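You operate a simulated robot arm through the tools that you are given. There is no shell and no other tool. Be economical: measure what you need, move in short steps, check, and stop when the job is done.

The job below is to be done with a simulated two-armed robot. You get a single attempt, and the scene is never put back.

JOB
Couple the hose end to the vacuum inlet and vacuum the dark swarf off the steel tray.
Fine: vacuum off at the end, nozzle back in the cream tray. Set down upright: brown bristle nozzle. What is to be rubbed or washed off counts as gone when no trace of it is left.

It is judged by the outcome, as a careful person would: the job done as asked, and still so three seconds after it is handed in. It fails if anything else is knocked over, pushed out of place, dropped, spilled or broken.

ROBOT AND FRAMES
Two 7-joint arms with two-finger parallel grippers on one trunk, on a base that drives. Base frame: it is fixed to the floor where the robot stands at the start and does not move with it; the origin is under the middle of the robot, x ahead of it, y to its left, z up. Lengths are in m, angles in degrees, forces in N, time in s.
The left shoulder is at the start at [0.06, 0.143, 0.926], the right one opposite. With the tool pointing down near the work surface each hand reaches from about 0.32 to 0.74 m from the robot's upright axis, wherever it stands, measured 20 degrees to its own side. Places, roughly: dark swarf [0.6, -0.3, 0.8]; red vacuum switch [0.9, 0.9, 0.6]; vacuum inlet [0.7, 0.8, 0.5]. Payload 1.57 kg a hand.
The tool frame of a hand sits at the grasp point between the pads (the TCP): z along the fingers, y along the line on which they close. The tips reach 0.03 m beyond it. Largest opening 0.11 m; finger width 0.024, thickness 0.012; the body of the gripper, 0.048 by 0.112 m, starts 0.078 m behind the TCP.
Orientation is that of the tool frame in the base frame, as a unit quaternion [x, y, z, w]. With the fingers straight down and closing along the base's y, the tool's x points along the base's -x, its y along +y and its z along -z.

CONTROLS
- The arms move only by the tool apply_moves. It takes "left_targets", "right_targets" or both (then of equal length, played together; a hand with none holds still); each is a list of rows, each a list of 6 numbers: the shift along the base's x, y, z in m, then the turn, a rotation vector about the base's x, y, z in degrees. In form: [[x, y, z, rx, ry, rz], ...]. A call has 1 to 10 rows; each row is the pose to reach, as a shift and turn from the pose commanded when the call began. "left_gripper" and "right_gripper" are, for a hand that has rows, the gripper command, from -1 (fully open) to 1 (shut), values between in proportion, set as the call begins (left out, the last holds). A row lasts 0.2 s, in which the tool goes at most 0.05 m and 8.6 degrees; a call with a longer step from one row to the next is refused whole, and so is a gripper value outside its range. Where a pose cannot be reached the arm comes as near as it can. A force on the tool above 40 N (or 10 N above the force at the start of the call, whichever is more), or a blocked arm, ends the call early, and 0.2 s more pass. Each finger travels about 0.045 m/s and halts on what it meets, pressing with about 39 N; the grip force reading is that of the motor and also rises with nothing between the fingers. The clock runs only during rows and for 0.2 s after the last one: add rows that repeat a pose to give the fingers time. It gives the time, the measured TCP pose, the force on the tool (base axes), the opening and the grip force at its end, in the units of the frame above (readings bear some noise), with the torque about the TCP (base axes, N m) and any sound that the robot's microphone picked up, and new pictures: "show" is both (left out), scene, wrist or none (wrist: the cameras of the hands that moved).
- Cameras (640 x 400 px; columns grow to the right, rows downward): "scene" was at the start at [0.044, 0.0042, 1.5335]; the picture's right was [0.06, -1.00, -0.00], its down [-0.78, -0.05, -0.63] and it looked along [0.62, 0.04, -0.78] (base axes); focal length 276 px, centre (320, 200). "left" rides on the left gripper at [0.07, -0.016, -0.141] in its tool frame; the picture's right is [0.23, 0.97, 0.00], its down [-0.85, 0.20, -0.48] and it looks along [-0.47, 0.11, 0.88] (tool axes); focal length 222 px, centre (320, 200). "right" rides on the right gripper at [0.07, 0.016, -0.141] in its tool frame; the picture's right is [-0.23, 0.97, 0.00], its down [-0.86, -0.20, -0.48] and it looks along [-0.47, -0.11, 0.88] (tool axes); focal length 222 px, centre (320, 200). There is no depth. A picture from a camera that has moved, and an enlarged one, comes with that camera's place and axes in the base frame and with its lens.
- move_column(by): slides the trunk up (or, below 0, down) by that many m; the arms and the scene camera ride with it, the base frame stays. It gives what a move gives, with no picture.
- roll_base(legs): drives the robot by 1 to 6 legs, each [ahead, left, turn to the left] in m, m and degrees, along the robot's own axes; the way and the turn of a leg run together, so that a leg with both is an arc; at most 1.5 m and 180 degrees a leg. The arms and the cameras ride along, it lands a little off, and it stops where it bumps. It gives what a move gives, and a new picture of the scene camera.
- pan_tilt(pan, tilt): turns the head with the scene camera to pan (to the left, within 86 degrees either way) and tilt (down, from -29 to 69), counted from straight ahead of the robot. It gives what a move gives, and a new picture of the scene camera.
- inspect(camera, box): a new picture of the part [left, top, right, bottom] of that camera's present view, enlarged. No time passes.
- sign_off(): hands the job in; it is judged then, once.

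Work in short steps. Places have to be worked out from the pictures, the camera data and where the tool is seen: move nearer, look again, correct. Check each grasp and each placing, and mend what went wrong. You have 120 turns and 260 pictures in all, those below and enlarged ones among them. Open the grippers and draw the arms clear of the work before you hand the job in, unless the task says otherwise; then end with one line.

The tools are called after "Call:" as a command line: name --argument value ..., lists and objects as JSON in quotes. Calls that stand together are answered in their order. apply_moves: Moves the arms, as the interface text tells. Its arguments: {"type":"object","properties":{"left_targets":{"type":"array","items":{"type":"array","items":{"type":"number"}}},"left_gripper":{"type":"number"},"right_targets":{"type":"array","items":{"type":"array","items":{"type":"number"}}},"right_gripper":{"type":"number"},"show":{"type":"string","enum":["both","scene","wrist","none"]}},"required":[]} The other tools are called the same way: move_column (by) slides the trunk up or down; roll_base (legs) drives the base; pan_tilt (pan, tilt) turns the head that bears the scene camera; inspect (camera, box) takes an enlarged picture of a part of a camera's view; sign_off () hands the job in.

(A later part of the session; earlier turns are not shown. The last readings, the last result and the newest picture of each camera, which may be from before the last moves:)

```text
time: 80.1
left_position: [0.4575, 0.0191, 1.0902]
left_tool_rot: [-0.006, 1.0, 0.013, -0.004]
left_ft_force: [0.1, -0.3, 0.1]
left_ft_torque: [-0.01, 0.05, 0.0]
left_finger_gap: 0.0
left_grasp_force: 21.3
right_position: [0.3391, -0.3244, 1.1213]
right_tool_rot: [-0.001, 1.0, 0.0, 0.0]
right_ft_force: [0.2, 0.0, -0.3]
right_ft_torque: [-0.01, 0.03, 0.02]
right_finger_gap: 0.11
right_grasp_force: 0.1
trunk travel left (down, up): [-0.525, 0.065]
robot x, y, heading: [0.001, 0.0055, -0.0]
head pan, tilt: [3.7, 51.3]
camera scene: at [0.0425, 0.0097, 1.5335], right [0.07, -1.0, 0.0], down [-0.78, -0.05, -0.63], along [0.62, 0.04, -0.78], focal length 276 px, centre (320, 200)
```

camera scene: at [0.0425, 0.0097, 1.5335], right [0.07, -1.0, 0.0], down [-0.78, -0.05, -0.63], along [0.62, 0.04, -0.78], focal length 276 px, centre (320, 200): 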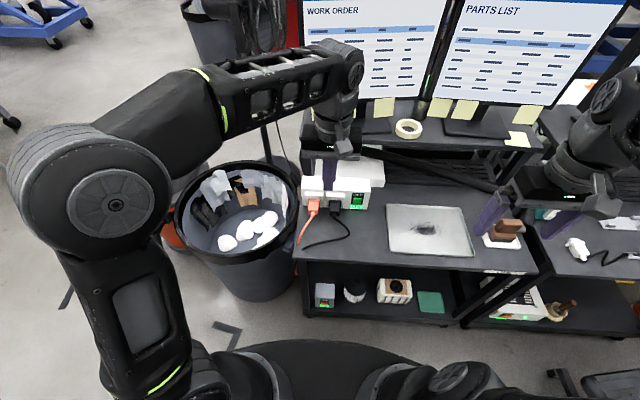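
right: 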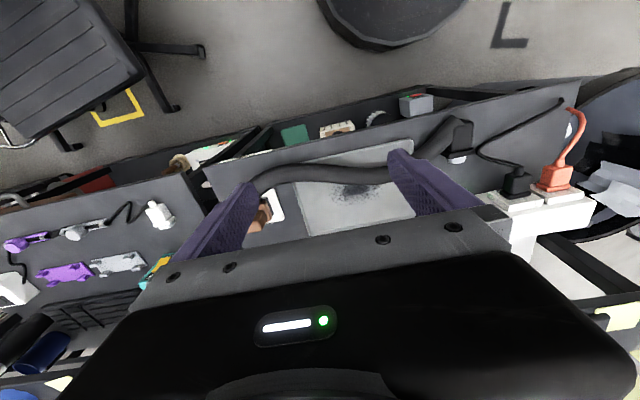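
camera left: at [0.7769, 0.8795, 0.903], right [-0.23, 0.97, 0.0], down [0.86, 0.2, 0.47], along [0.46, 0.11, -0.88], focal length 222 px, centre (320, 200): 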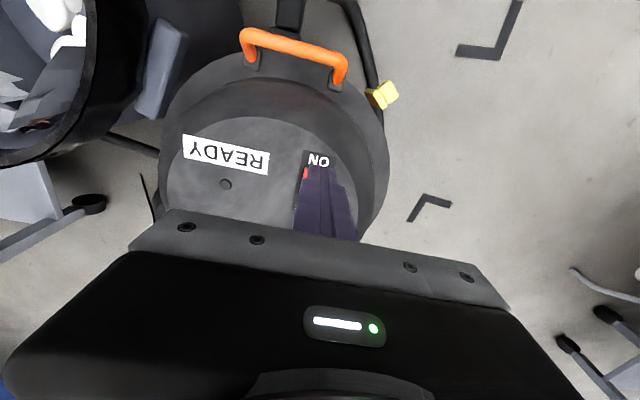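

Everything matches the start picture (bin, balls, bench, marks unchanged), so nothing was displaced. Now the nozzle: drive right 0.3, keep the left hand aside.

Call:
apply_moves --left_targets '[[0, 0.05, 0, 0, 0, 0], [-0.02, 0.09, 0, 0, 0, 0], [-0.04, 0.13, 0, 0, 0, 0], [-0.06, 0.17, 0, 0, 0, 0], [-0.08, 0.21, 0, 0, 0, 0], [-0.1, 0.25, 0, 0, 0, 0]]' --show "none"

Call:
roll_base --legs '[[0, -0.32, 0]]'

Call:
inspect --camera "scene" --box '[300, 170, 460, 270]'

Call:
inspect --camera "right" --box '[0, 0, 640, 400]'

```text
time: 81.5
left_position: [0.3553, 0.2701, 1.0911]
left_tool_rot: [-0.006, 1.0, 0.013, -0.004]
left_ft_force: [-0.6, -0.2, 0.1]
left_ft_torque: [0.02, -0.03, 0.0]
left_finger_gap: 0.0
left_grasp_force: 21.1
right_position: [0.3388, -0.3232, 1.1213]
right_tool_rot: [-0.001, 1.0, -0.001, 0.0]
right_ft_force: [0.6, 0.0, 0.1]
right_ft_torque: [-0.01, 0.01, 0.03]
right_finger_gap: 0.11
right_grasp_force: 0.1
trunk travel left (down, up): [-0.525, 0.065]
robot x, y, heading: [-0.0031, 0.0054, 0.0]
head pan, tilt: [3.7, 51.3]
```

```text
time: 83.7
left_position: [0.3568, -0.0502, 1.0921]
left_tool_rot: [-0.007, 1.0, 0.014, -0.004]
left_ft_force: [-0.6, 0.4, -0.1]
left_ft_torque: [0.03, -0.01, -0.02]
left_finger_gap: 0.0
left_grasp_force: 21.2
right_position: [0.3407, -0.6435, 1.1215]
right_tool_rot: [-0.002, 1.0, 0.0, 0.001]
right_ft_force: [0.1, -0.1, -0.2]
right_ft_torque: [0.05, 0.01, -0.02]
right_finger_gap: 0.1099
right_grasp_force: 0.1
trunk travel left (down, up): [-0.525, 0.065]
robot x, y, heading: [0.0002, -0.3149, 0.6]
head pan, tilt: [3.7, 51.3]
camera scene: at [0.0437, -0.3105, 1.5335], right [0.07, -1.0, 0.0], down [-0.78, -0.05, -0.63], along [0.62, 0.04, -0.78], focal length 276 px, centre (320, 200)
```

scene: 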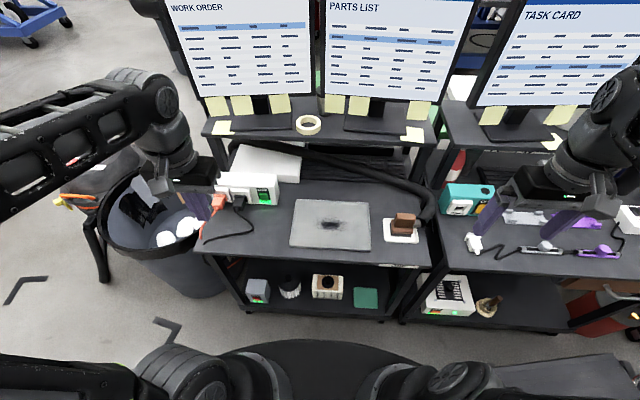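

```text
4.00 times, centred on (380, 220) of scene
camera zoom: at [0.0437, -0.3105, 1.5335], right [0.07, -1.0, 0.0], down [-0.78, -0.05, -0.63], along [0.62, 0.04, -0.78], focal length 1103 px, centre (80, 120)
```

zoom: 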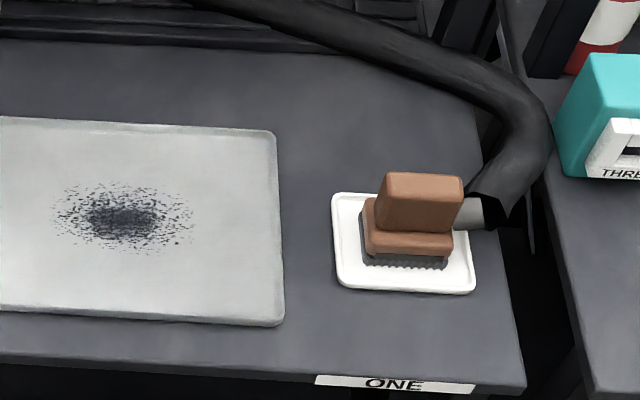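

```text
1.00 times, centred on (320, 200) of right
camera zoom: at [0.2714, -0.6277, 1.262], right [0.22, 0.97, 0.0], down [0.86, -0.2, 0.48], along [0.47, -0.11, -0.88], focal length 222 px, centre (320, 200)
```

zoom: 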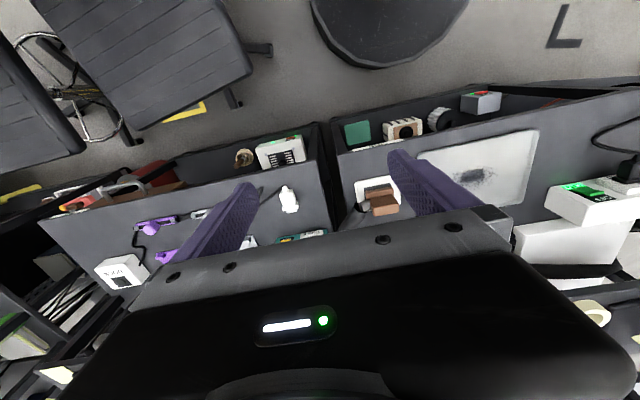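

The nozzle is an upright brown block on a bristle base, hose pipe on its −y side. I'll grip the block along x, so I bring the right hand over it while turning it −90° about z.

Call:
apply_moves --right_targets '[[0.01, 0.01, -0.01, 0, 0, -8], [0.03, 0.02, -0.02, 0, 0, -16], [0.05, 0.03, -0.03, 0, 0, -24], [0.07, 0.04, -0.04, 0, 0, -32], [0.09, 0.05, -0.05, 0, 0, -40], [0.11, 0.06, -0.06, 0, 0, -48], [0.13, 0.07, -0.07, 0, 0, -56], [0.15, 0.08, -0.08, 0, 0, -64], [0.17, 0.09, -0.09, 0, 0, -72], [0.19, 0.095, -0.1, 0, 0, -80]]' --show "none"

Call:
apply_moves --right_targets '[[0.01, 0, -0.01, 0, 0, -5], [0.015, 0, -0.03, 0, 0, -10], [0.015, 0, -0.05, 0, 0, -10]]'

```text
time: 85.9
left_position: [0.3577, -0.0483, 1.0909]
left_tool_rot: [-0.007, 1.0, 0.012, -0.004]
left_ft_force: [-0.4, -0.6, 0.3]
left_ft_torque: [-0.01, 0.0, 0.02]
left_finger_gap: 0.0002
left_grasp_force: 21.4
right_position: [0.5308, -0.5458, 1.0211]
right_tool_rot: [0.643, 0.766, -0.001, -0.001]
right_ft_force: [0.5, -0.1, -0.1]
right_ft_torque: [0.0, 0.01, 0.01]
right_finger_gap: 0.1102
right_grasp_force: 0.1
trunk travel left (down, up): [-0.525, 0.065]
robot x, y, heading: [-0.0004, -0.3155, 0.4]
head pan, tilt: [3.7, 51.3]
```

```text
time: 86.7
left_position: [0.3567, -0.0503, 1.0917]
left_tool_rot: [-0.006, 1.0, 0.012, -0.004]
left_ft_force: [0.6, -1.0, 0.2]
left_ft_torque: [0.01, 0.01, 0.0]
left_finger_gap: 0.0
left_grasp_force: 21.6
right_position: [0.5458, -0.5469, 0.9707]
right_tool_rot: [0.706, 0.708, 0.001, 0.0]
right_ft_force: [0.3, -0.9, -0.1]
right_ft_torque: [0.0, -0.05, -0.03]
right_finger_gap: 0.1101
right_grasp_force: 0.0
trunk travel left (down, up): [-0.525, 0.065]
robot x, y, heading: [0.0035, -0.3133, 0.4]
head pan, tilt: [3.7, 51.3]
camera scene: at [0.0441, -0.3093, 1.5335], right [0.07, -1.0, 0.0], down [-0.78, -0.05, -0.62], along [0.62, 0.04, -0.78], focal length 276 px, centre (320, 200)
camera right: at [0.5632, -0.4773, 1.1119], right [0.97, -0.22, 0.0], down [-0.2, -0.86, 0.48], along [-0.11, -0.47, -0.88], focal length 222 px, centre (320, 200)
```

scene: 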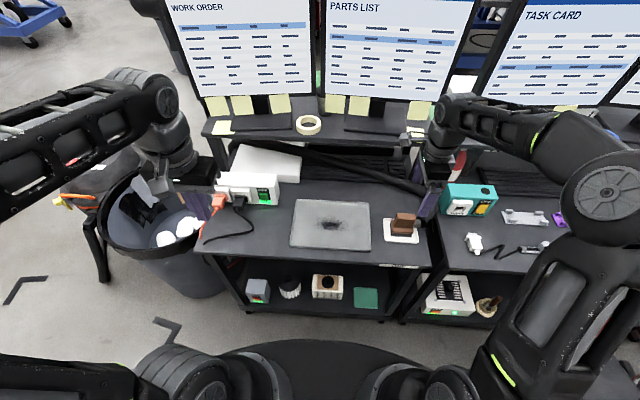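
right: 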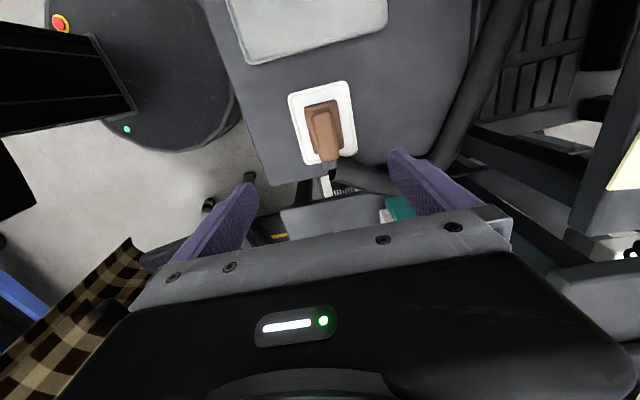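

Call:
inspect --camera "right" --box '[260, 60, 420, 210]'

Call:
inspect --camera "scene" --box '[370, 190, 450, 260]'

```text
2.67 times, centred on (340, 135) of right
camera zoom: at [0.5632, -0.4773, 1.1119], right [0.97, -0.22, 0.0], down [-0.2, -0.86, 0.48], along [-0.11, -0.47, -0.88], focal length 592 px, centre (267, 373)
```

zoom: 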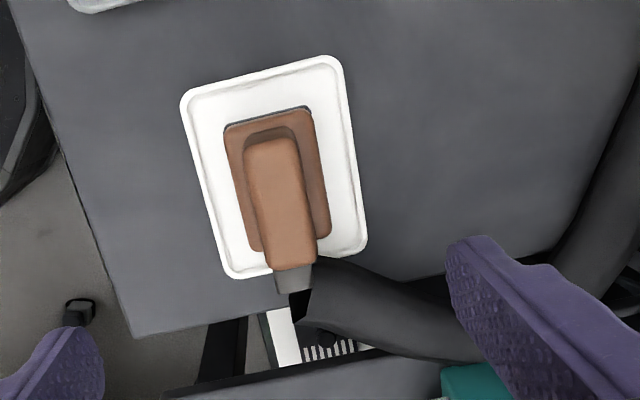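

```text
5.71 times, centred on (410, 225) of scene
camera zoom: at [0.0441, -0.3093, 1.5335], right [0.07, -1.0, 0.0], down [-0.78, -0.05, -0.62], along [0.62, 0.04, -0.78], focal length 1576 px, centre (-194, 57)
```

zoom: 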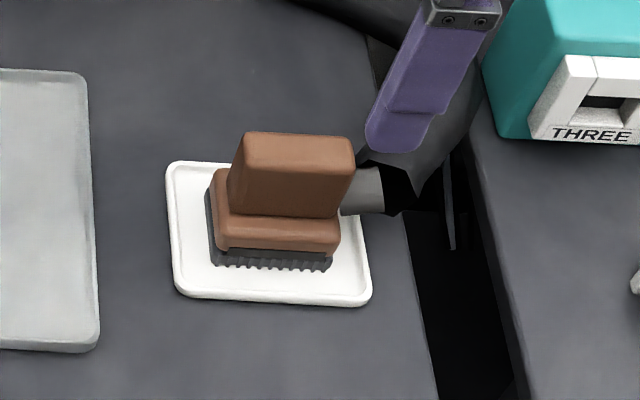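

Block top centre triangulates to (0.556, −0.539, 0.839), about 0.025 thick in x; base top ≈0.794. I descend with TCP to z≈0.83 with a 0.07 opening.

Call:
apply_moves --right_gripper -0.27 --right_targets '[[0.01, 0.008, -0.03, 0, 0, 0], [0.01, 0.008, -0.06, 0, 0, 0], [0.01, 0.008, -0.09, 0, 0, 0], [0.01, 0.008, -0.1, 0, 0, 0]]'

Call:
inspect --camera "right" --box '[220, 60, 440, 210]'

Call:
inspect --camera "scene" --box '[360, 170, 460, 260]'

```text
time: 87.7
left_position: [0.3578, -0.0493, 1.0913]
left_tool_rot: [-0.007, 1.0, 0.012, -0.004]
left_ft_force: [-0.2, 0.1, 0.0]
left_ft_torque: [0.01, 0.0, 0.03]
left_finger_gap: 0.0001
left_grasp_force: 21.3
right_position: [0.5568, -0.5392, 0.8714]
right_tool_rot: [0.706, 0.708, 0.0, 0.0]
right_ft_force: [0.1, -0.2, -0.3]
right_ft_torque: [-0.01, -0.01, -0.01]
right_finger_gap: 0.0698
right_grasp_force: 0.0
trunk travel left (down, up): [-0.525, 0.065]
robot x, y, heading: [-0.0009, -0.3134, 0.2]
head pan, tilt: [3.7, 51.3]
camera scene: at [0.0436, -0.3094, 1.5335], right [0.07, -1.0, 0.0], down [-0.78, -0.05, -0.63], along [0.62, 0.04, -0.78], focal length 276 px, centre (320, 200)
camera right: at [0.5726, -0.4696, 1.0123], right [0.97, -0.22, 0.0], down [-0.2, -0.86, 0.48], along [-0.11, -0.47, -0.88], focal length 222 px, centre (320, 200)
```

scene: 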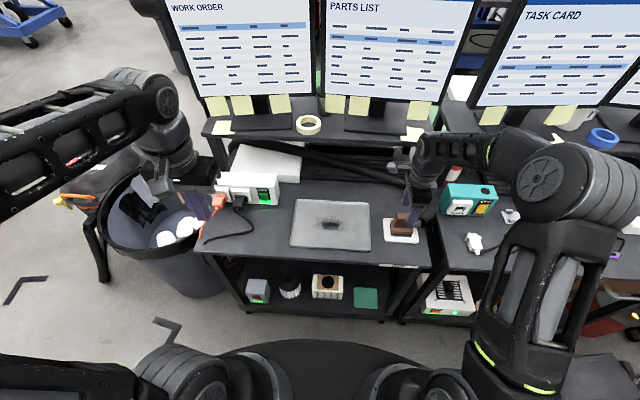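
right: 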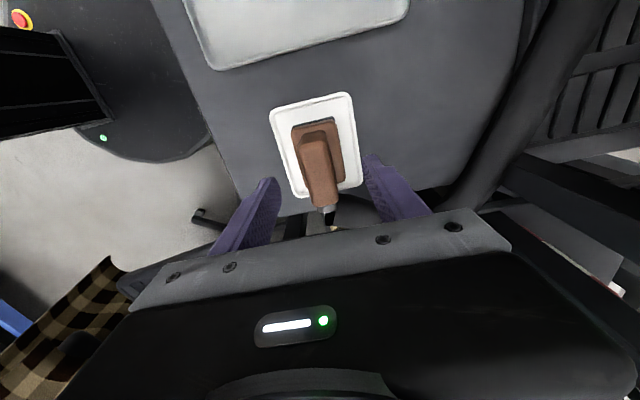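

```text
2.67 times, centred on (330, 135) of right
camera zoom: at [0.5726, -0.4696, 1.0123], right [0.97, -0.22, 0.0], down [-0.2, -0.86, 0.48], along [-0.11, -0.47, -0.88], focal length 592 px, centre (293, 373)
```

zoom: 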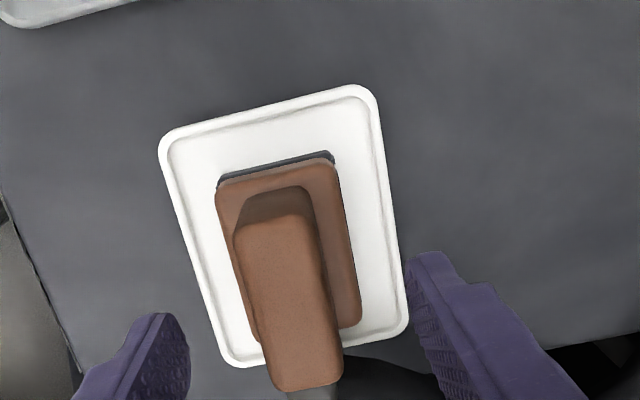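

```text
4.44 times, centred on (410, 215) of scene
camera zoom: at [0.0436, -0.3094, 1.5335], right [0.07, -1.0, 0.0], down [-0.78, -0.05, -0.63], along [0.62, 0.04, -0.78], focal length 1226 px, centre (-80, 133)
```

zoom: 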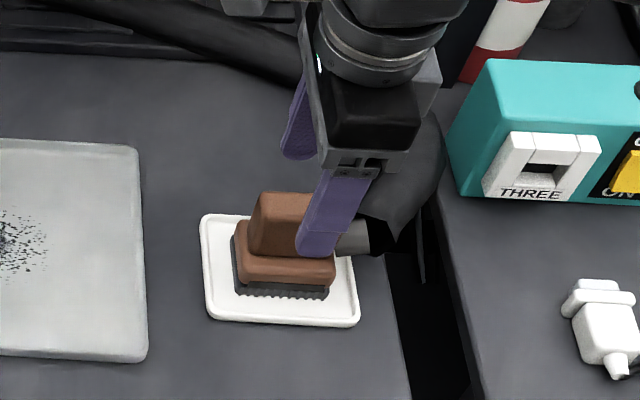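

Confirmed. Descend the last 4 cm and close.

Call:
apply_moves --right_targets '[[-0.001, 0, -0.02, 0, 0, 0], [-0.001, 0, -0.035, 0, 0, 0], [-0.001, 0, -0.042, 0, 0, 0], [-0.001, 0, -0.042, 0, 0, 0]]' --show "none"

Call:
apply_moves --right_gripper 1 --right_targets '[[0, 0, 0, 0, 0, 0], [0, 0, 0, 0, 0, 0], [0, 0, 0, 0, 0, 0], [0, 0, 0, 0, 0, 0], [0, 0, 0, 0, 0, 0]]'

Call:
inspect --camera "scene" --box '[360, 170, 460, 260]'

```text
time: 88.7
left_position: [0.3578, -0.0493, 1.0924]
left_tool_rot: [-0.007, 1.0, 0.012, -0.005]
left_ft_force: [0.2, 0.5, -1.2]
left_ft_torque: [0.01, 0.02, -0.02]
left_finger_gap: 0.0001
left_grasp_force: 21.2
right_position: [0.5546, -0.5385, 0.8292]
right_tool_rot: [0.706, 0.709, 0.0, 0.0]
right_ft_force: [-0.3, 0.4, 0.6]
right_ft_torque: [-0.01, 0.0, 0.0]
right_finger_gap: 0.07
right_grasp_force: 0.1
trunk travel left (down, up): [-0.525, 0.065]
robot x, y, heading: [-0.0014, -0.3144, 0.3]
head pan, tilt: [3.7, 51.3]
```

```text
time: 89.9
left_position: [0.3566, -0.0496, 1.0914]
left_tool_rot: [-0.007, 1.0, 0.012, -0.005]
left_ft_force: [-0.1, 0.2, 0.5]
left_ft_torque: [0.0, 0.02, 0.05]
left_finger_gap: 0.0002
left_grasp_force: 21.8
right_position: [0.5557, -0.5391, 0.8287]
right_tool_rot: [0.706, 0.709, 0.0, 0.0]
right_ft_force: [-0.2, -0.2, 0.4]
right_ft_torque: [-0.02, 0.0, -0.04]
right_finger_gap: 0.0256
right_grasp_force: 36.5
trunk travel left (down, up): [-0.525, 0.065]
robot x, y, heading: [-0.0026, -0.312, 0.3]
head pan, tilt: [3.7, 51.3]
camera scene: at [0.0436, -0.3094, 1.5335], right [0.07, -1.0, 0.0], down [-0.78, -0.05, -0.63], along [0.62, 0.04, -0.78], focal length 276 px, centre (320, 200)
camera right: at [0.5717, -0.4698, 0.9706], right [0.97, -0.22, 0.0], down [-0.2, -0.86, 0.48], along [-0.11, -0.47, -0.88], focal length 222 px, centre (320, 200)
```

scene: 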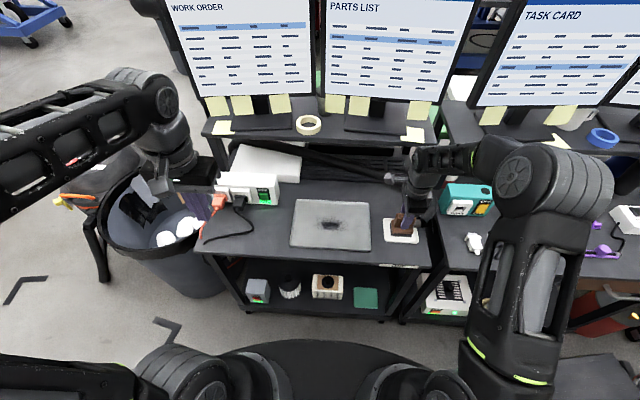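
right: 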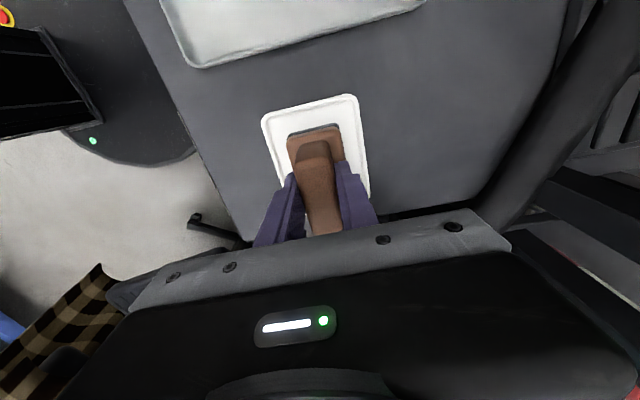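

```text
4.44 times, centred on (410, 215) of scene
camera zoom: at [0.0436, -0.3094, 1.5335], right [0.07, -1.0, 0.0], down [-0.78, -0.05, -0.63], along [0.62, 0.04, -0.78], focal length 1226 px, centre (-80, 133)
```

zoom: 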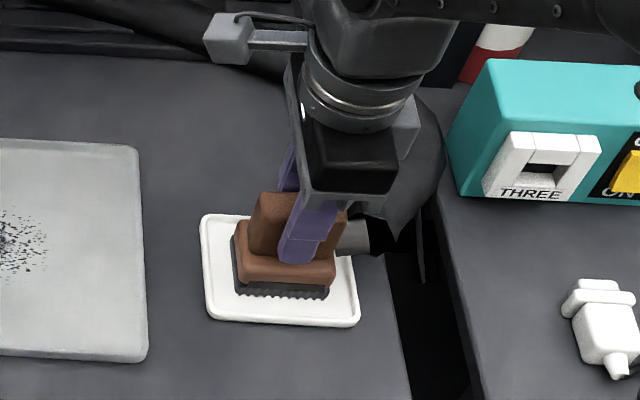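

Firm grasp (0.0256). I lift the nozzle and carry it over the left part of the swarf tray.

Call:
apply_moves --right_targets '[[0, 0, 0.025, 0, 0, 0], [0, 0, 0.05, 0, 0, 0], [0, 0.04, 0.06, 0, 0, 0], [0, 0.08, 0.06, 0, 0, 0], [0, 0.12, 0.06, 0, 0, 0], [-0.01, 0.16, 0.06, 0, 0, 0], [-0.015, 0.2, 0.06, 0, 0, 0], [-0.02, 0.24, 0.06, 0, 0, 0], [-0.02, 0.28, 0.05, 0, 0, 0], [-0.02, 0.3, 0.03, 0, 0, 0]]'

Call:
inspect --camera "scene" --box '[270, 170, 430, 270]'

```text
time: 92.1
left_position: [0.3571, -0.0491, 1.0911]
left_tool_rot: [-0.007, 1.0, 0.013, -0.005]
left_ft_force: [0.6, 0.3, -0.5]
left_ft_torque: [0.01, -0.01, 0.02]
left_finger_gap: 0.0
left_grasp_force: 21.1
right_position: [0.5345, -0.2384, 0.8601]
right_tool_rot: [0.706, 0.708, 0.0, 0.001]
right_ft_force: [-0.3, 0.1, -1.7]
right_ft_torque: [-0.02, 0.01, 0.0]
right_finger_gap: 0.0252
right_grasp_force: 36.6
trunk travel left (down, up): [-0.525, 0.065]
robot x, y, heading: [0.004, -0.3136, 0.2]
head pan, tilt: [3.7, 51.3]
camera scene: at [0.0441, -0.309, 1.5335], right [0.07, -1.0, 0.0], down [-0.78, -0.05, -0.62], along [0.62, 0.04, -0.78], focal length 276 px, centre (320, 200)
camera right: at [0.5505, -0.1692, 1.0013], right [0.97, -0.22, 0.0], down [-0.2, -0.86, 0.48], along [-0.11, -0.47, -0.88], focal length 222 px, centre (320, 200)
```

scene: 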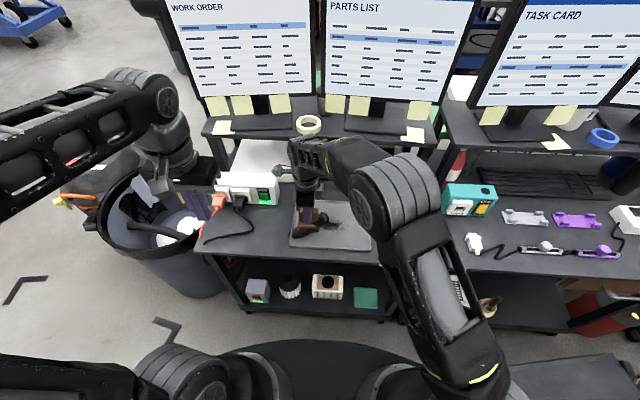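
right: 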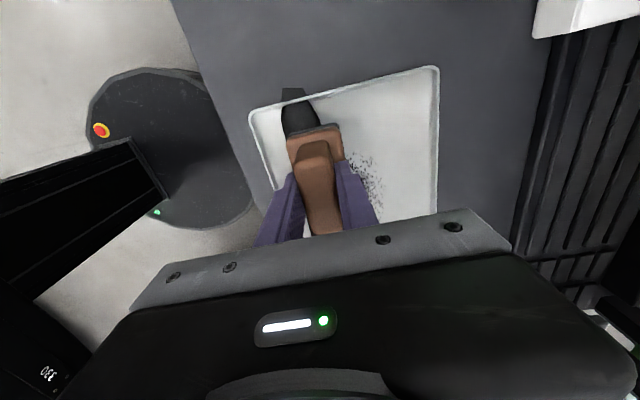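

```text
4.00 times, centred on (350, 220) of scene
camera zoom: at [0.0441, -0.309, 1.5335], right [0.07, -1.0, 0.0], down [-0.78, -0.05, -0.62], along [0.62, 0.04, -0.78], focal length 1103 px, centre (200, 120)
```

zoom: 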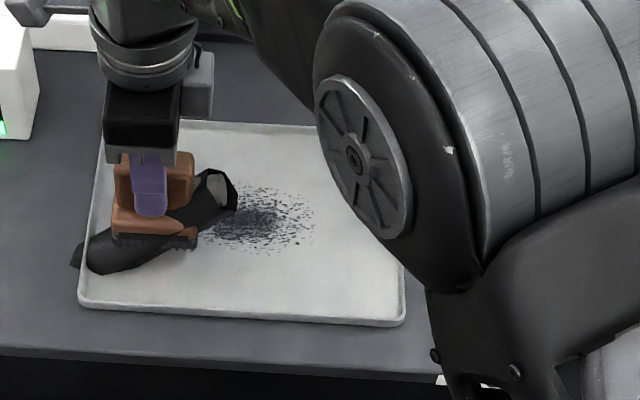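

I lower the bristles onto the steel until a light contact.

Call:
apply_moves --right_targets '[[0, 0, -0.015, 0, 0, 0], [0, 0, -0.025, 0, 0, 0], [0, 0, -0.029, 0, 0, 0], [0, 0, -0.032, 0, 0, 0], [0, 0, -0.034, 0, 0, 0]]' --show "none"

Call:
inspect --camera "scene" --box '[270, 170, 430, 270]'

```text
time: 93.3
left_position: [0.356, -0.0502, 1.0926]
left_tool_rot: [-0.007, 1.0, 0.012, -0.004]
left_ft_force: [0.3, 1.1, -0.5]
left_ft_torque: [0.06, 0.0, -0.02]
left_finger_gap: 0.0
left_grasp_force: 20.5
right_position: [0.5356, -0.2404, 0.8293]
right_tool_rot: [0.706, 0.708, 0.003, 0.001]
right_ft_force: [-6.4, -4.8, 37.8]
right_ft_torque: [-0.88, 0.82, 0.02]
right_finger_gap: 0.0258
right_grasp_force: 37.1
trunk travel left (down, up): [-0.525, 0.065]
robot x, y, heading: [-0.0, -0.3111, 0.4]
head pan, tilt: [3.7, 51.3]
```

```text
4.00 times, centred on (350, 220) of scene
camera zoom: at [0.0398, -0.3102, 1.5343], right [0.07, -1.0, 0.0], down [-0.78, -0.05, -0.63], along [0.63, 0.04, -0.78], focal length 1103 px, centre (200, 120)
```

zoom: 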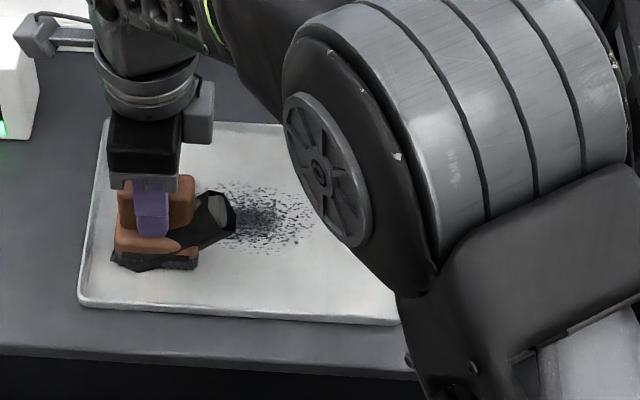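

Contact, a bit too hard. I ease up 4 mm and sweep the first pass to the right, then back at 3 cm farther x.

Call:
apply_moves --right_targets '[[0, 0, 0.004, 0, 0, 0], [0, -0.04, 0.004, 0, 0, 0], [0, -0.08, 0.004, 0, 0, 0], [0, -0.12, 0.004, 0, 0, 0], [0, -0.15, 0.004, 0, 0, 0], [0.03, -0.15, 0.004, 0, 0, 0], [0.03, -0.11, 0.004, 0, 0, 0], [0.03, -0.07, 0.004, 0, 0, 0], [0.03, -0.03, 0.004, 0, 0, 0], [0.03, 0, 0.004, 0, 0, 0]]'

Call:
inspect --camera "scene" --box '[270, 170, 430, 270]'

```text
time: 95.5
left_position: [0.3558, -0.0504, 1.0912]
left_tool_rot: [-0.008, 1.0, 0.012, -0.004]
left_ft_force: [0.0, -0.2, -0.2]
left_ft_torque: [0.01, 0.04, -0.01]
left_finger_gap: 0.0
left_grasp_force: 21.6
right_position: [0.5615, -0.2391, 0.8291]
right_tool_rot: [0.706, 0.709, 0.0, 0.0]
right_ft_force: [-0.2, -5.6, 13.3]
right_ft_torque: [-0.42, -0.37, -0.05]
right_finger_gap: 0.0255
right_grasp_force: 36.9
trunk travel left (down, up): [-0.525, 0.065]
robot x, y, heading: [0.0021, -0.3149, 0.0]
head pan, tilt: [3.7, 51.3]
camera scene: at [0.0423, -0.3097, 1.5334], right [0.07, -1.0, 0.0], down [-0.78, -0.05, -0.63], along [0.62, 0.04, -0.78], focal length 276 px, centre (320, 200)
camera right: at [0.5786, -0.17, 0.9704], right [0.97, -0.22, 0.0], down [-0.2, -0.86, 0.48], along [-0.11, -0.47, -0.88], focal length 222 px, centre (320, 200)
```

scene: 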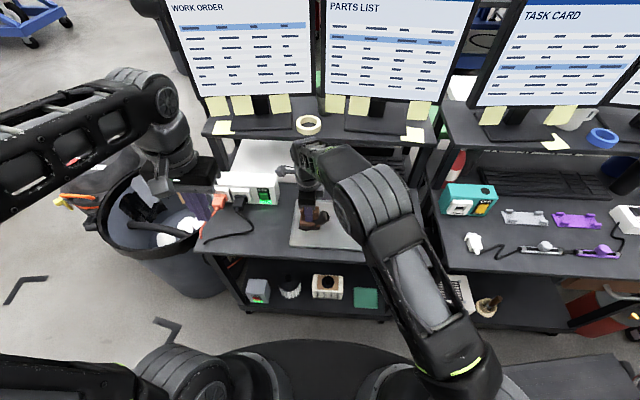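
right: 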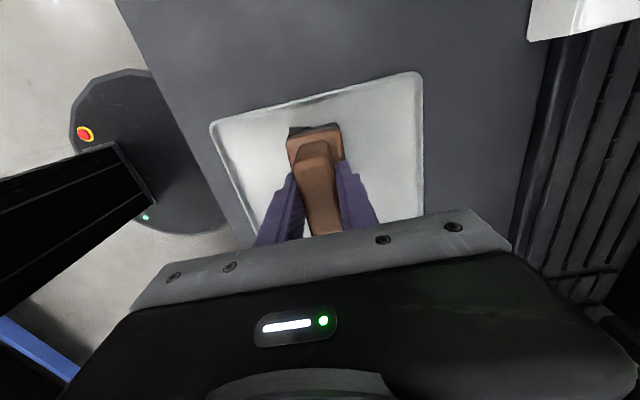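

```text
4.00 times, centred on (350, 220) of scene
camera zoom: at [0.0423, -0.3097, 1.5334], right [0.07, -1.0, 0.0], down [-0.78, -0.05, -0.63], along [0.62, 0.04, -0.78], focal length 1103 px, centre (200, 120)
```

zoom: 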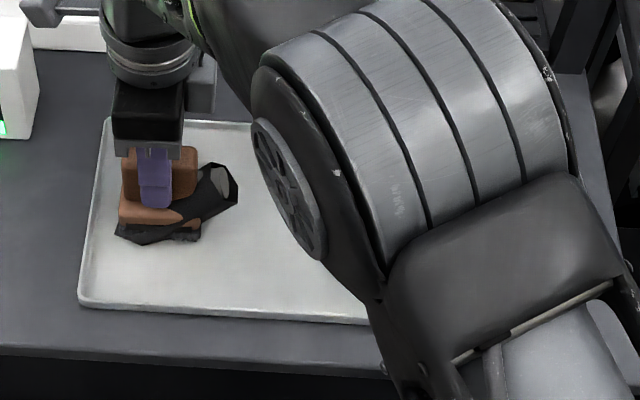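

The swarf is visibly gone. One more pass at farther x for safety, then lift.

Call:
apply_moves --right_targets '[[0.03, 0, 0.001, 0, 0, 0], [0.03, -0.04, 0.001, 0, 0, 0], [0.03, -0.08, 0.001, 0, 0, 0], [0.03, -0.12, 0.001, 0, 0, 0], [0.03, -0.15, 0.001, 0, 0, 0], [0.02, -0.15, 0.04, 0, 0, 0], [0.01, -0.19, 0.06, 0, 0, 0], [0, -0.23, 0.06, 0, 0, 0], [-0.005, -0.265, 0.06, 0, 0, 0], [-0.006, -0.3, 0.06, 0, 0, 0]]'

Call:
inspect --camera "scene" --box '[280, 190, 380, 255]'

Call:
inspect --camera "scene" --box '[360, 170, 460, 260]'

```text
time: 97.7
left_position: [0.3565, -0.049, 1.0906]
left_tool_rot: [-0.008, 1.0, 0.012, -0.004]
left_ft_force: [-0.4, 0.4, 1.7]
left_ft_torque: [-0.02, 0.03, -0.01]
left_finger_gap: 0.0
left_grasp_force: 21.7
right_position: [0.5575, -0.5409, 0.8902]
right_tool_rot: [0.705, 0.709, 0.0, 0.0]
right_ft_force: [-0.3, 0.1, -2.0]
right_ft_torque: [0.04, 0.01, -0.01]
right_finger_gap: 0.0258
right_grasp_force: 37.2
trunk travel left (down, up): [-0.525, 0.065]
robot x, y, heading: [-0.0003, -0.3115, 0.4]
head pan, tilt: [3.7, 51.3]
camera scene: at [0.0439, -0.3101, 1.5335], right [0.07, -1.0, 0.0], down [-0.78, -0.05, -0.63], along [0.62, 0.04, -0.78], focal length 276 px, centre (320, 200)
camera right: at [0.5745, -0.4708, 1.0312], right [0.97, -0.22, 0.0], down [-0.19, -0.86, 0.48], along [-0.11, -0.47, -0.88], focal length 222 px, centre (320, 200)
```

scene: 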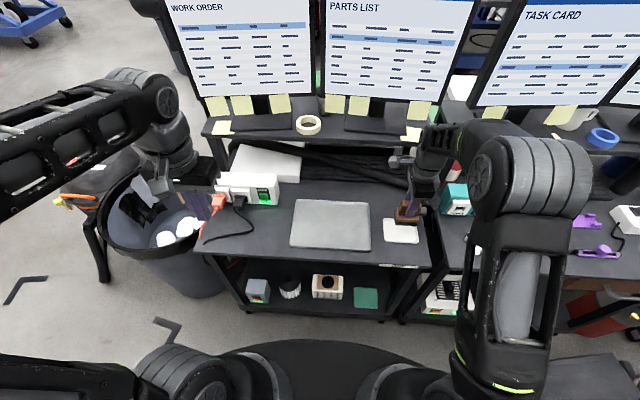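
right: 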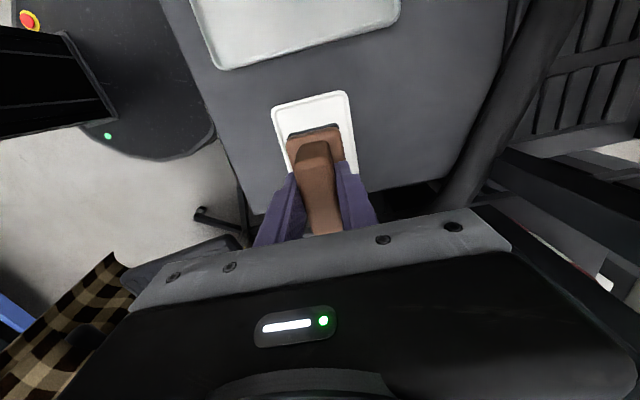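

```text
6.15 times, centred on (330, 222) of scene
camera zoom: at [0.0439, -0.3101, 1.5335], right [0.07, -1.0, 0.0], down [-0.78, -0.05, -0.63], along [0.62, 0.04, -0.78], focal length 1697 px, centre (258, 62)
```

zoom: 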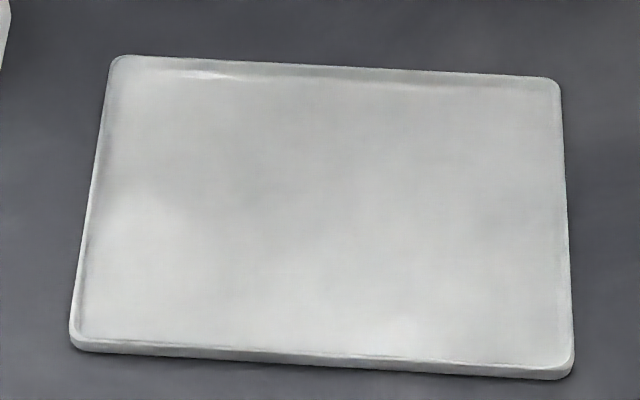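

```text
4.44 times, centred on (410, 215) of scene
camera zoom: at [0.0439, -0.3101, 1.5335], right [0.07, -1.0, 0.0], down [-0.78, -0.05, -0.63], along [0.62, 0.04, -0.78], focal length 1226 px, centre (-80, 133)
```

zoom: 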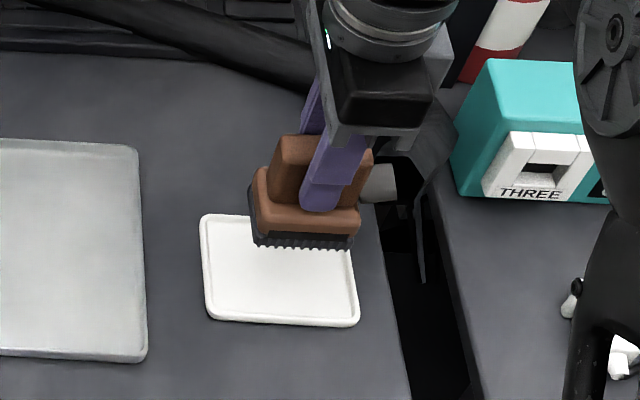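

The steel tray is spotless. I set the nozzle back at its recorded pose in the cream tray.

Call:
apply_moves --right_targets '[[-0.002, 0.003, -0.03, 0, 0, 0], [-0.002, 0.003, -0.05, 0, 0, 0], [-0.002, 0.003, -0.056, 0, 0, 0], [-0.002, 0.003, -0.059, 0, 0, 0], [-0.002, 0.003, -0.061, 0, 0, 0]]' --show "none"

Call:
inspect --camera "scene" --box '[360, 170, 460, 260]'

```text
time: 98.9
left_position: [0.3564, -0.0486, 1.0921]
left_tool_rot: [-0.006, 1.0, 0.013, -0.003]
left_ft_force: [0.0, -0.3, 0.3]
left_ft_torque: [0.0, 0.02, 0.0]
left_finger_gap: 0.0
left_grasp_force: 22.2
right_position: [0.5572, -0.5353, 0.8293]
right_tool_rot: [0.706, 0.708, 0.0, 0.0]
right_ft_force: [-2.8, 0.0, 9.5]
right_ft_torque: [0.19, 0.25, 0.07]
right_finger_gap: 0.0258
right_grasp_force: 36.8
trunk travel left (down, up): [-0.525, 0.065]
robot x, y, heading: [-0.0008, -0.3117, 0.3]
head pan, tilt: [3.7, 51.3]
```

```text
4.44 times, centred on (410, 215) of scene
camera zoom: at [0.0426, -0.3091, 1.5338], right [0.07, -1.0, 0.0], down [-0.78, -0.05, -0.63], along [0.62, 0.04, -0.78], focal length 1226 px, centre (-80, 133)
```

zoom: 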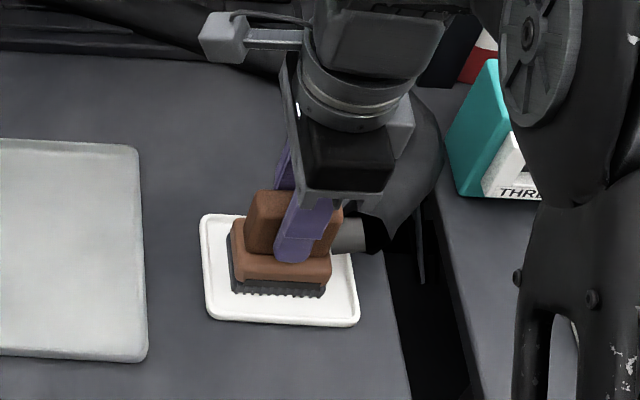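

It sits in the cream tray with ~9 N contact. I open and lift straight up.

Call:
apply_moves --right_gripper -0.27 --right_targets '[[0, 0, 0, 0, 0, 0], [0, 0, 0, 0, 0, 0], [0, 0, 0, 0, 0, 0], [0, 0, 0, 0, 0, 0], [0, 0, 0.03, 0, 0, 0], [0, 0, 0.07, 0, 0, 0], [0, 0, 0.11, 0, 0, 0], [0, 0, 0.15, 0, 0, 0], [0, 0, 0.19, 0, 0, 0]]'

Call:
inspect --camera "scene" --box '[360, 170, 460, 260]'

```text
time: 100.9
left_position: [0.3564, -0.0491, 1.091]
left_tool_rot: [-0.007, 1.0, 0.013, -0.003]
left_ft_force: [-0.6, -0.3, 0.5]
left_ft_torque: [0.01, -0.01, 0.02]
left_finger_gap: 0.0
left_grasp_force: 21.4
right_position: [0.5537, -0.5349, 1.0174]
right_tool_rot: [0.706, 0.708, -0.002, -0.001]
right_ft_force: [-0.2, -0.4, 0.2]
right_ft_torque: [-0.01, -0.02, 0.02]
right_finger_gap: 0.0698
right_grasp_force: 0.0
trunk travel left (down, up): [-0.525, 0.065]
robot x, y, heading: [-0.0008, -0.3149, 0.2]
head pan, tilt: [3.7, 51.3]
camera scene: at [0.0431, -0.3092, 1.5335], right [0.07, -1.0, 0.0], down [-0.78, -0.05, -0.63], along [0.62, 0.04, -0.78], focal length 276 px, centre (320, 200)
camera right: at [0.5704, -0.4654, 1.1592], right [0.97, -0.22, 0.0], down [-0.2, -0.86, 0.48], along [-0.11, -0.47, -0.88], focal length 222 px, centre (320, 200)
```

scene: 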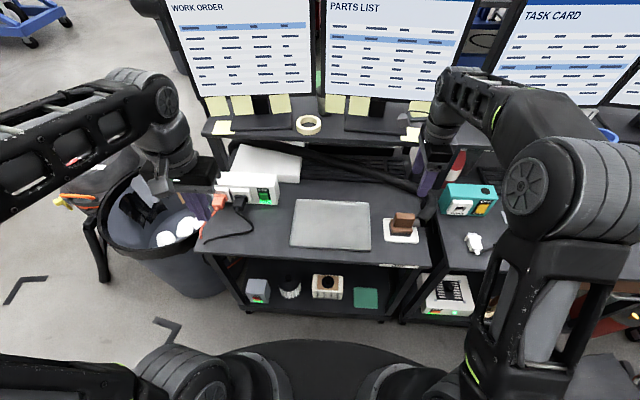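
right: 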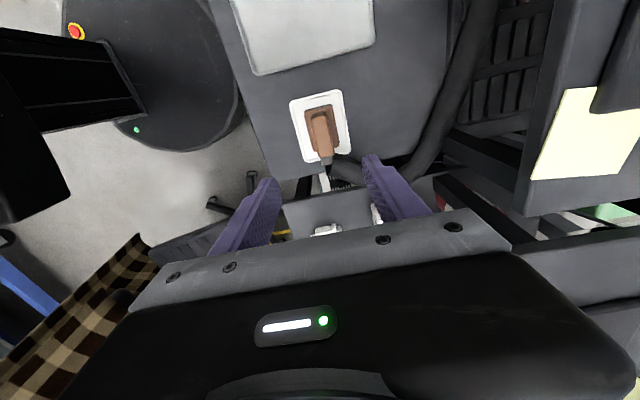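

```text
4.44 times, centred on (410, 215) of scene
camera zoom: at [0.0431, -0.3092, 1.5335], right [0.07, -1.0, 0.0], down [-0.78, -0.05, -0.63], along [0.62, 0.04, -0.78], focal length 1226 px, centre (-80, 133)
```

zoom: 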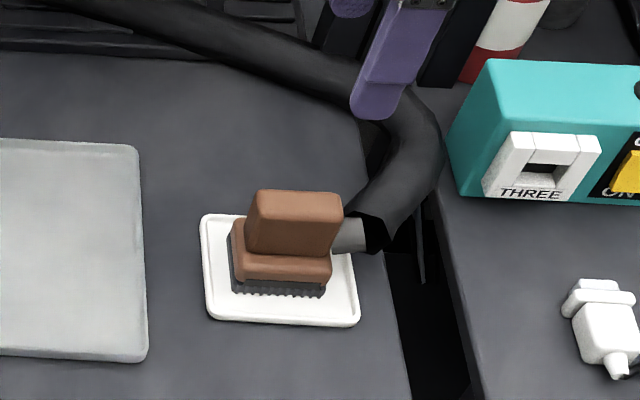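

Nozzle stands upright in the cream tray. I retract the right hand the way it came.

Call:
apply_moves --right_targets '[[-0.01, 0, 0.01, 0, 0, 8], [-0.03, -0.01, 0.02, 0, 0, 16], [-0.05, -0.02, 0.03, 0, 0, 24], [-0.07, -0.03, 0.04, 0, 0, 32], [-0.09, -0.04, 0.05, 0, 0, 40], [-0.11, -0.05, 0.06, 0, 0, 48], [-0.13, -0.06, 0.07, 0, 0, 56], [-0.15, -0.07, 0.08, 0, 0, 64], [-0.17, -0.08, 0.09, 0, 0, 72], [-0.19, -0.09, 0.1, 0, 0, 80]]' --show "none"

Call:
roll_base --legs '[[-0.2, 0, 0], [0, 0.96, 0]]'

Call:
pan_tilt --pan 15 --tilt 45

```text
time: 103.1
left_position: [0.3572, -0.0503, 1.0911]
left_tool_rot: [-0.008, 1.0, 0.013, -0.004]
left_ft_force: [0.2, -0.8, 0.6]
left_ft_torque: [0.0, 0.0, 0.04]
left_finger_gap: 0.0
left_grasp_force: 21.4
right_position: [0.3683, -0.6242, 1.1183]
right_tool_rot: [0.081, 0.997, -0.001, 0.001]
right_ft_force: [0.0, -1.0, -0.1]
right_ft_torque: [0.09, 0.0, 0.05]
right_finger_gap: 0.0698
right_grasp_force: 0.0
trunk travel left (down, up): [-0.525, 0.065]
robot x, y, heading: [-0.0001, -0.3137, 0.3]
head pan, tilt: [3.7, 51.3]
```

```text
time: 109.3
left_position: [0.156, 0.9203, 1.0915]
left_tool_rot: [-0.008, 1.0, 0.013, -0.005]
left_ft_force: [0.0, 0.5, 0.2]
left_ft_torque: [-0.01, 0.0, 0.0]
left_finger_gap: 0.0
left_grasp_force: 21.3
right_position: [0.1663, 0.3446, 1.1187]
right_tool_rot: [0.085, 0.996, -0.001, 0.0]
right_ft_force: [-0.3, 0.7, 0.5]
right_ft_torque: [-0.02, -0.01, -0.04]
right_finger_gap: 0.0697
right_grasp_force: 0.0
trunk travel left (down, up): [-0.525, 0.065]
robot x, y, heading: [-0.2021, 0.6559, 0.4]
head pan, tilt: [3.7, 51.3]
camera scene: at [-0.1572, 0.6613, 1.5335], right [0.07, -1.0, 0.0], down [-0.78, -0.05, -0.63], along [0.62, 0.04, -0.78], focal length 276 px, centre (320, 200)
```

scene: 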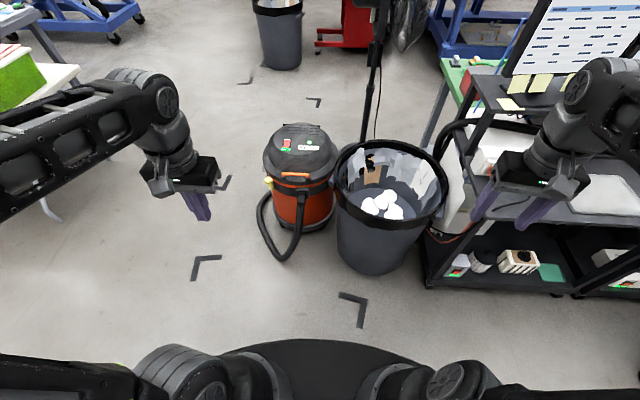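

```text
time: 110.0
left_position: [0.1561, 0.9206, 1.0908]
left_tool_rot: [-0.007, 1.0, 0.012, -0.004]
left_ft_force: [-0.1, -0.2, 0.3]
left_ft_torque: [0.01, 0.01, -0.01]
left_finger_gap: 0.0
left_grasp_force: 21.2
right_position: [0.1669, 0.3448, 1.1177]
right_tool_rot: [0.084, 0.996, 0.0, 0.0]
right_ft_force: [0.4, 0.5, 0.9]
right_ft_torque: [0.01, 0.0, -0.01]
right_finger_gap: 0.0702
right_grasp_force: 0.0
trunk travel left (down, up): [-0.525, 0.065]
robot x, y, heading: [-0.2014, 0.655, 0.3]
head pan, tilt: [15.0, 45.0]
camera scene: at [-0.1544, 0.6769, 1.5421], right [0.26, -0.96, 0.0], down [-0.68, -0.19, -0.71], along [0.68, 0.19, -0.71], focal length 276 px, centre (320, 200)
```

scene: 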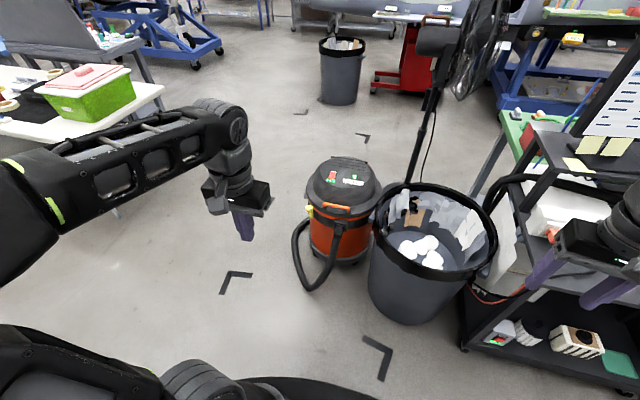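

The vacuum is undisturbed, still on. I drive back to the same spot used for switching on, and lower the trunk as before.

Call:
roll_base --legs '[[0.43, 0, 0]]'

Call:
move_column --by -0.16

Call:
pan_tilt --pan 15 --tilt 50

Call:
inspect --camera "scene" --box '[260, 130, 380, 220]'

```text
time: 112.7
left_position: [0.5874, 0.9253, 1.0907]
left_tool_rot: [-0.009, 1.0, 0.011, -0.005]
left_ft_force: [0.6, 0.4, -0.2]
left_ft_torque: [0.01, 0.01, -0.01]
left_finger_gap: 0.0
left_grasp_force: 21.4
right_position: [0.5974, 0.3481, 1.118]
right_tool_rot: [0.083, 0.997, 0.0, 0.0]
right_ft_force: [-0.4, -0.5, 0.1]
right_ft_torque: [-0.02, 0.01, -0.02]
right_finger_gap: 0.0698
right_grasp_force: 0.1
trunk travel left (down, up): [-0.525, 0.065]
robot x, y, heading: [0.2254, 0.6574, 0.2]
head pan, tilt: [15.0, 45.0]
camera scene: at [0.2768, 0.6799, 1.5421], right [0.27, -0.96, 0.0], down [-0.68, -0.19, -0.71], along [0.68, 0.19, -0.71], focal length 276 px, centre (320, 200)
```

scene: 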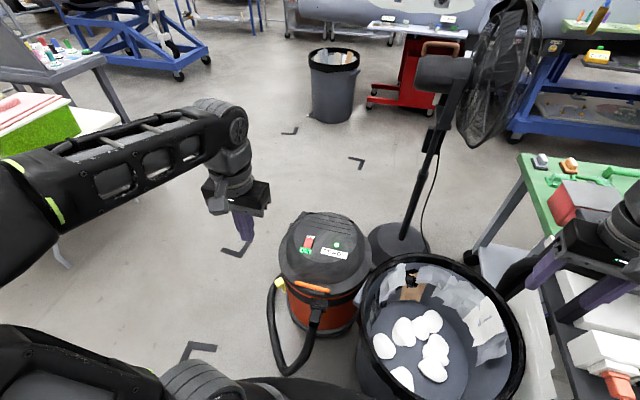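

```text
time: 114.5
left_position: [0.5858, 0.9243, 0.9322]
left_tool_rot: [-0.008, 1.0, 0.013, -0.005]
left_ft_force: [0.3, 0.0, 0.0]
left_ft_torque: [0.03, -0.01, -0.02]
left_finger_gap: 0.0
left_grasp_force: 21.4
right_position: [0.597, 0.3475, 0.9575]
right_tool_rot: [0.084, 0.996, 0.0, 0.0]
right_ft_force: [-0.4, -0.1, -0.2]
right_ft_torque: [0.01, 0.01, 0.02]
right_finger_gap: 0.0698
right_grasp_force: 0.1
trunk travel left (down, up): [-0.365, 0.225]
robot x, y, heading: [0.2305, 0.6623, 0.4]
head pan, tilt: [15.0, 45.0]
```

```text
time: 115.2
left_position: [0.5865, 0.9242, 0.9305]
left_tool_rot: [-0.009, 1.0, 0.012, -0.005]
left_ft_force: [0.2, 0.1, -0.2]
left_ft_torque: [-0.02, 0.01, 0.02]
left_finger_gap: 0.0
left_grasp_force: 20.8
right_position: [0.5984, 0.3474, 0.9574]
right_tool_rot: [0.084, 0.996, 0.0, 0.0]
right_ft_force: [0.8, -0.1, -0.6]
right_ft_torque: [0.0, 0.0, -0.02]
right_finger_gap: 0.07
right_grasp_force: 0.0
trunk travel left (down, up): [-0.365, 0.225]
robot x, y, heading: [0.2266, 0.6586, 0.5]
head pan, tilt: [15.0, 50.0]
camera scene: at [0.2717, 0.6787, 1.3753], right [0.27, -0.96, 0.0], down [-0.74, -0.2, -0.64], along [0.62, 0.17, -0.77], focal length 276 px, centre (320, 200)
```

scene: 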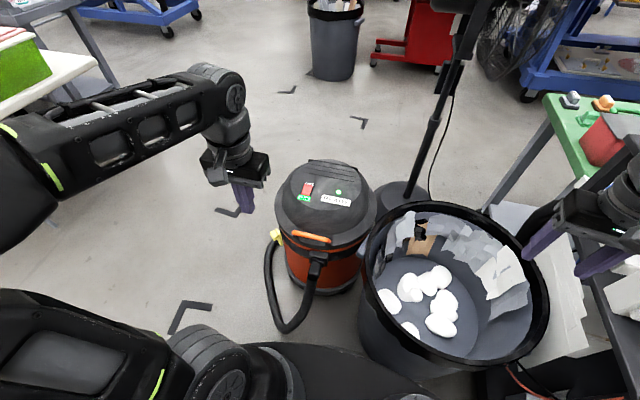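

```text
4.44 times, centred on (320, 175) of scene
camera zoom: at [0.2717, 0.6787, 1.3753], right [0.27, -0.96, 0.0], down [-0.74, -0.2, -0.64], along [0.62, 0.17, -0.77], focal length 1226 px, centre (320, 311)
```

zoom: 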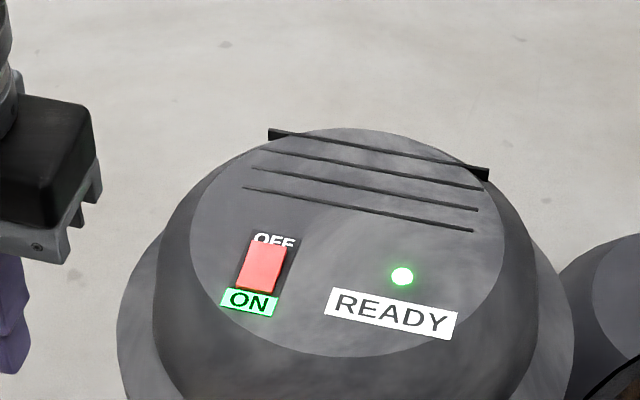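

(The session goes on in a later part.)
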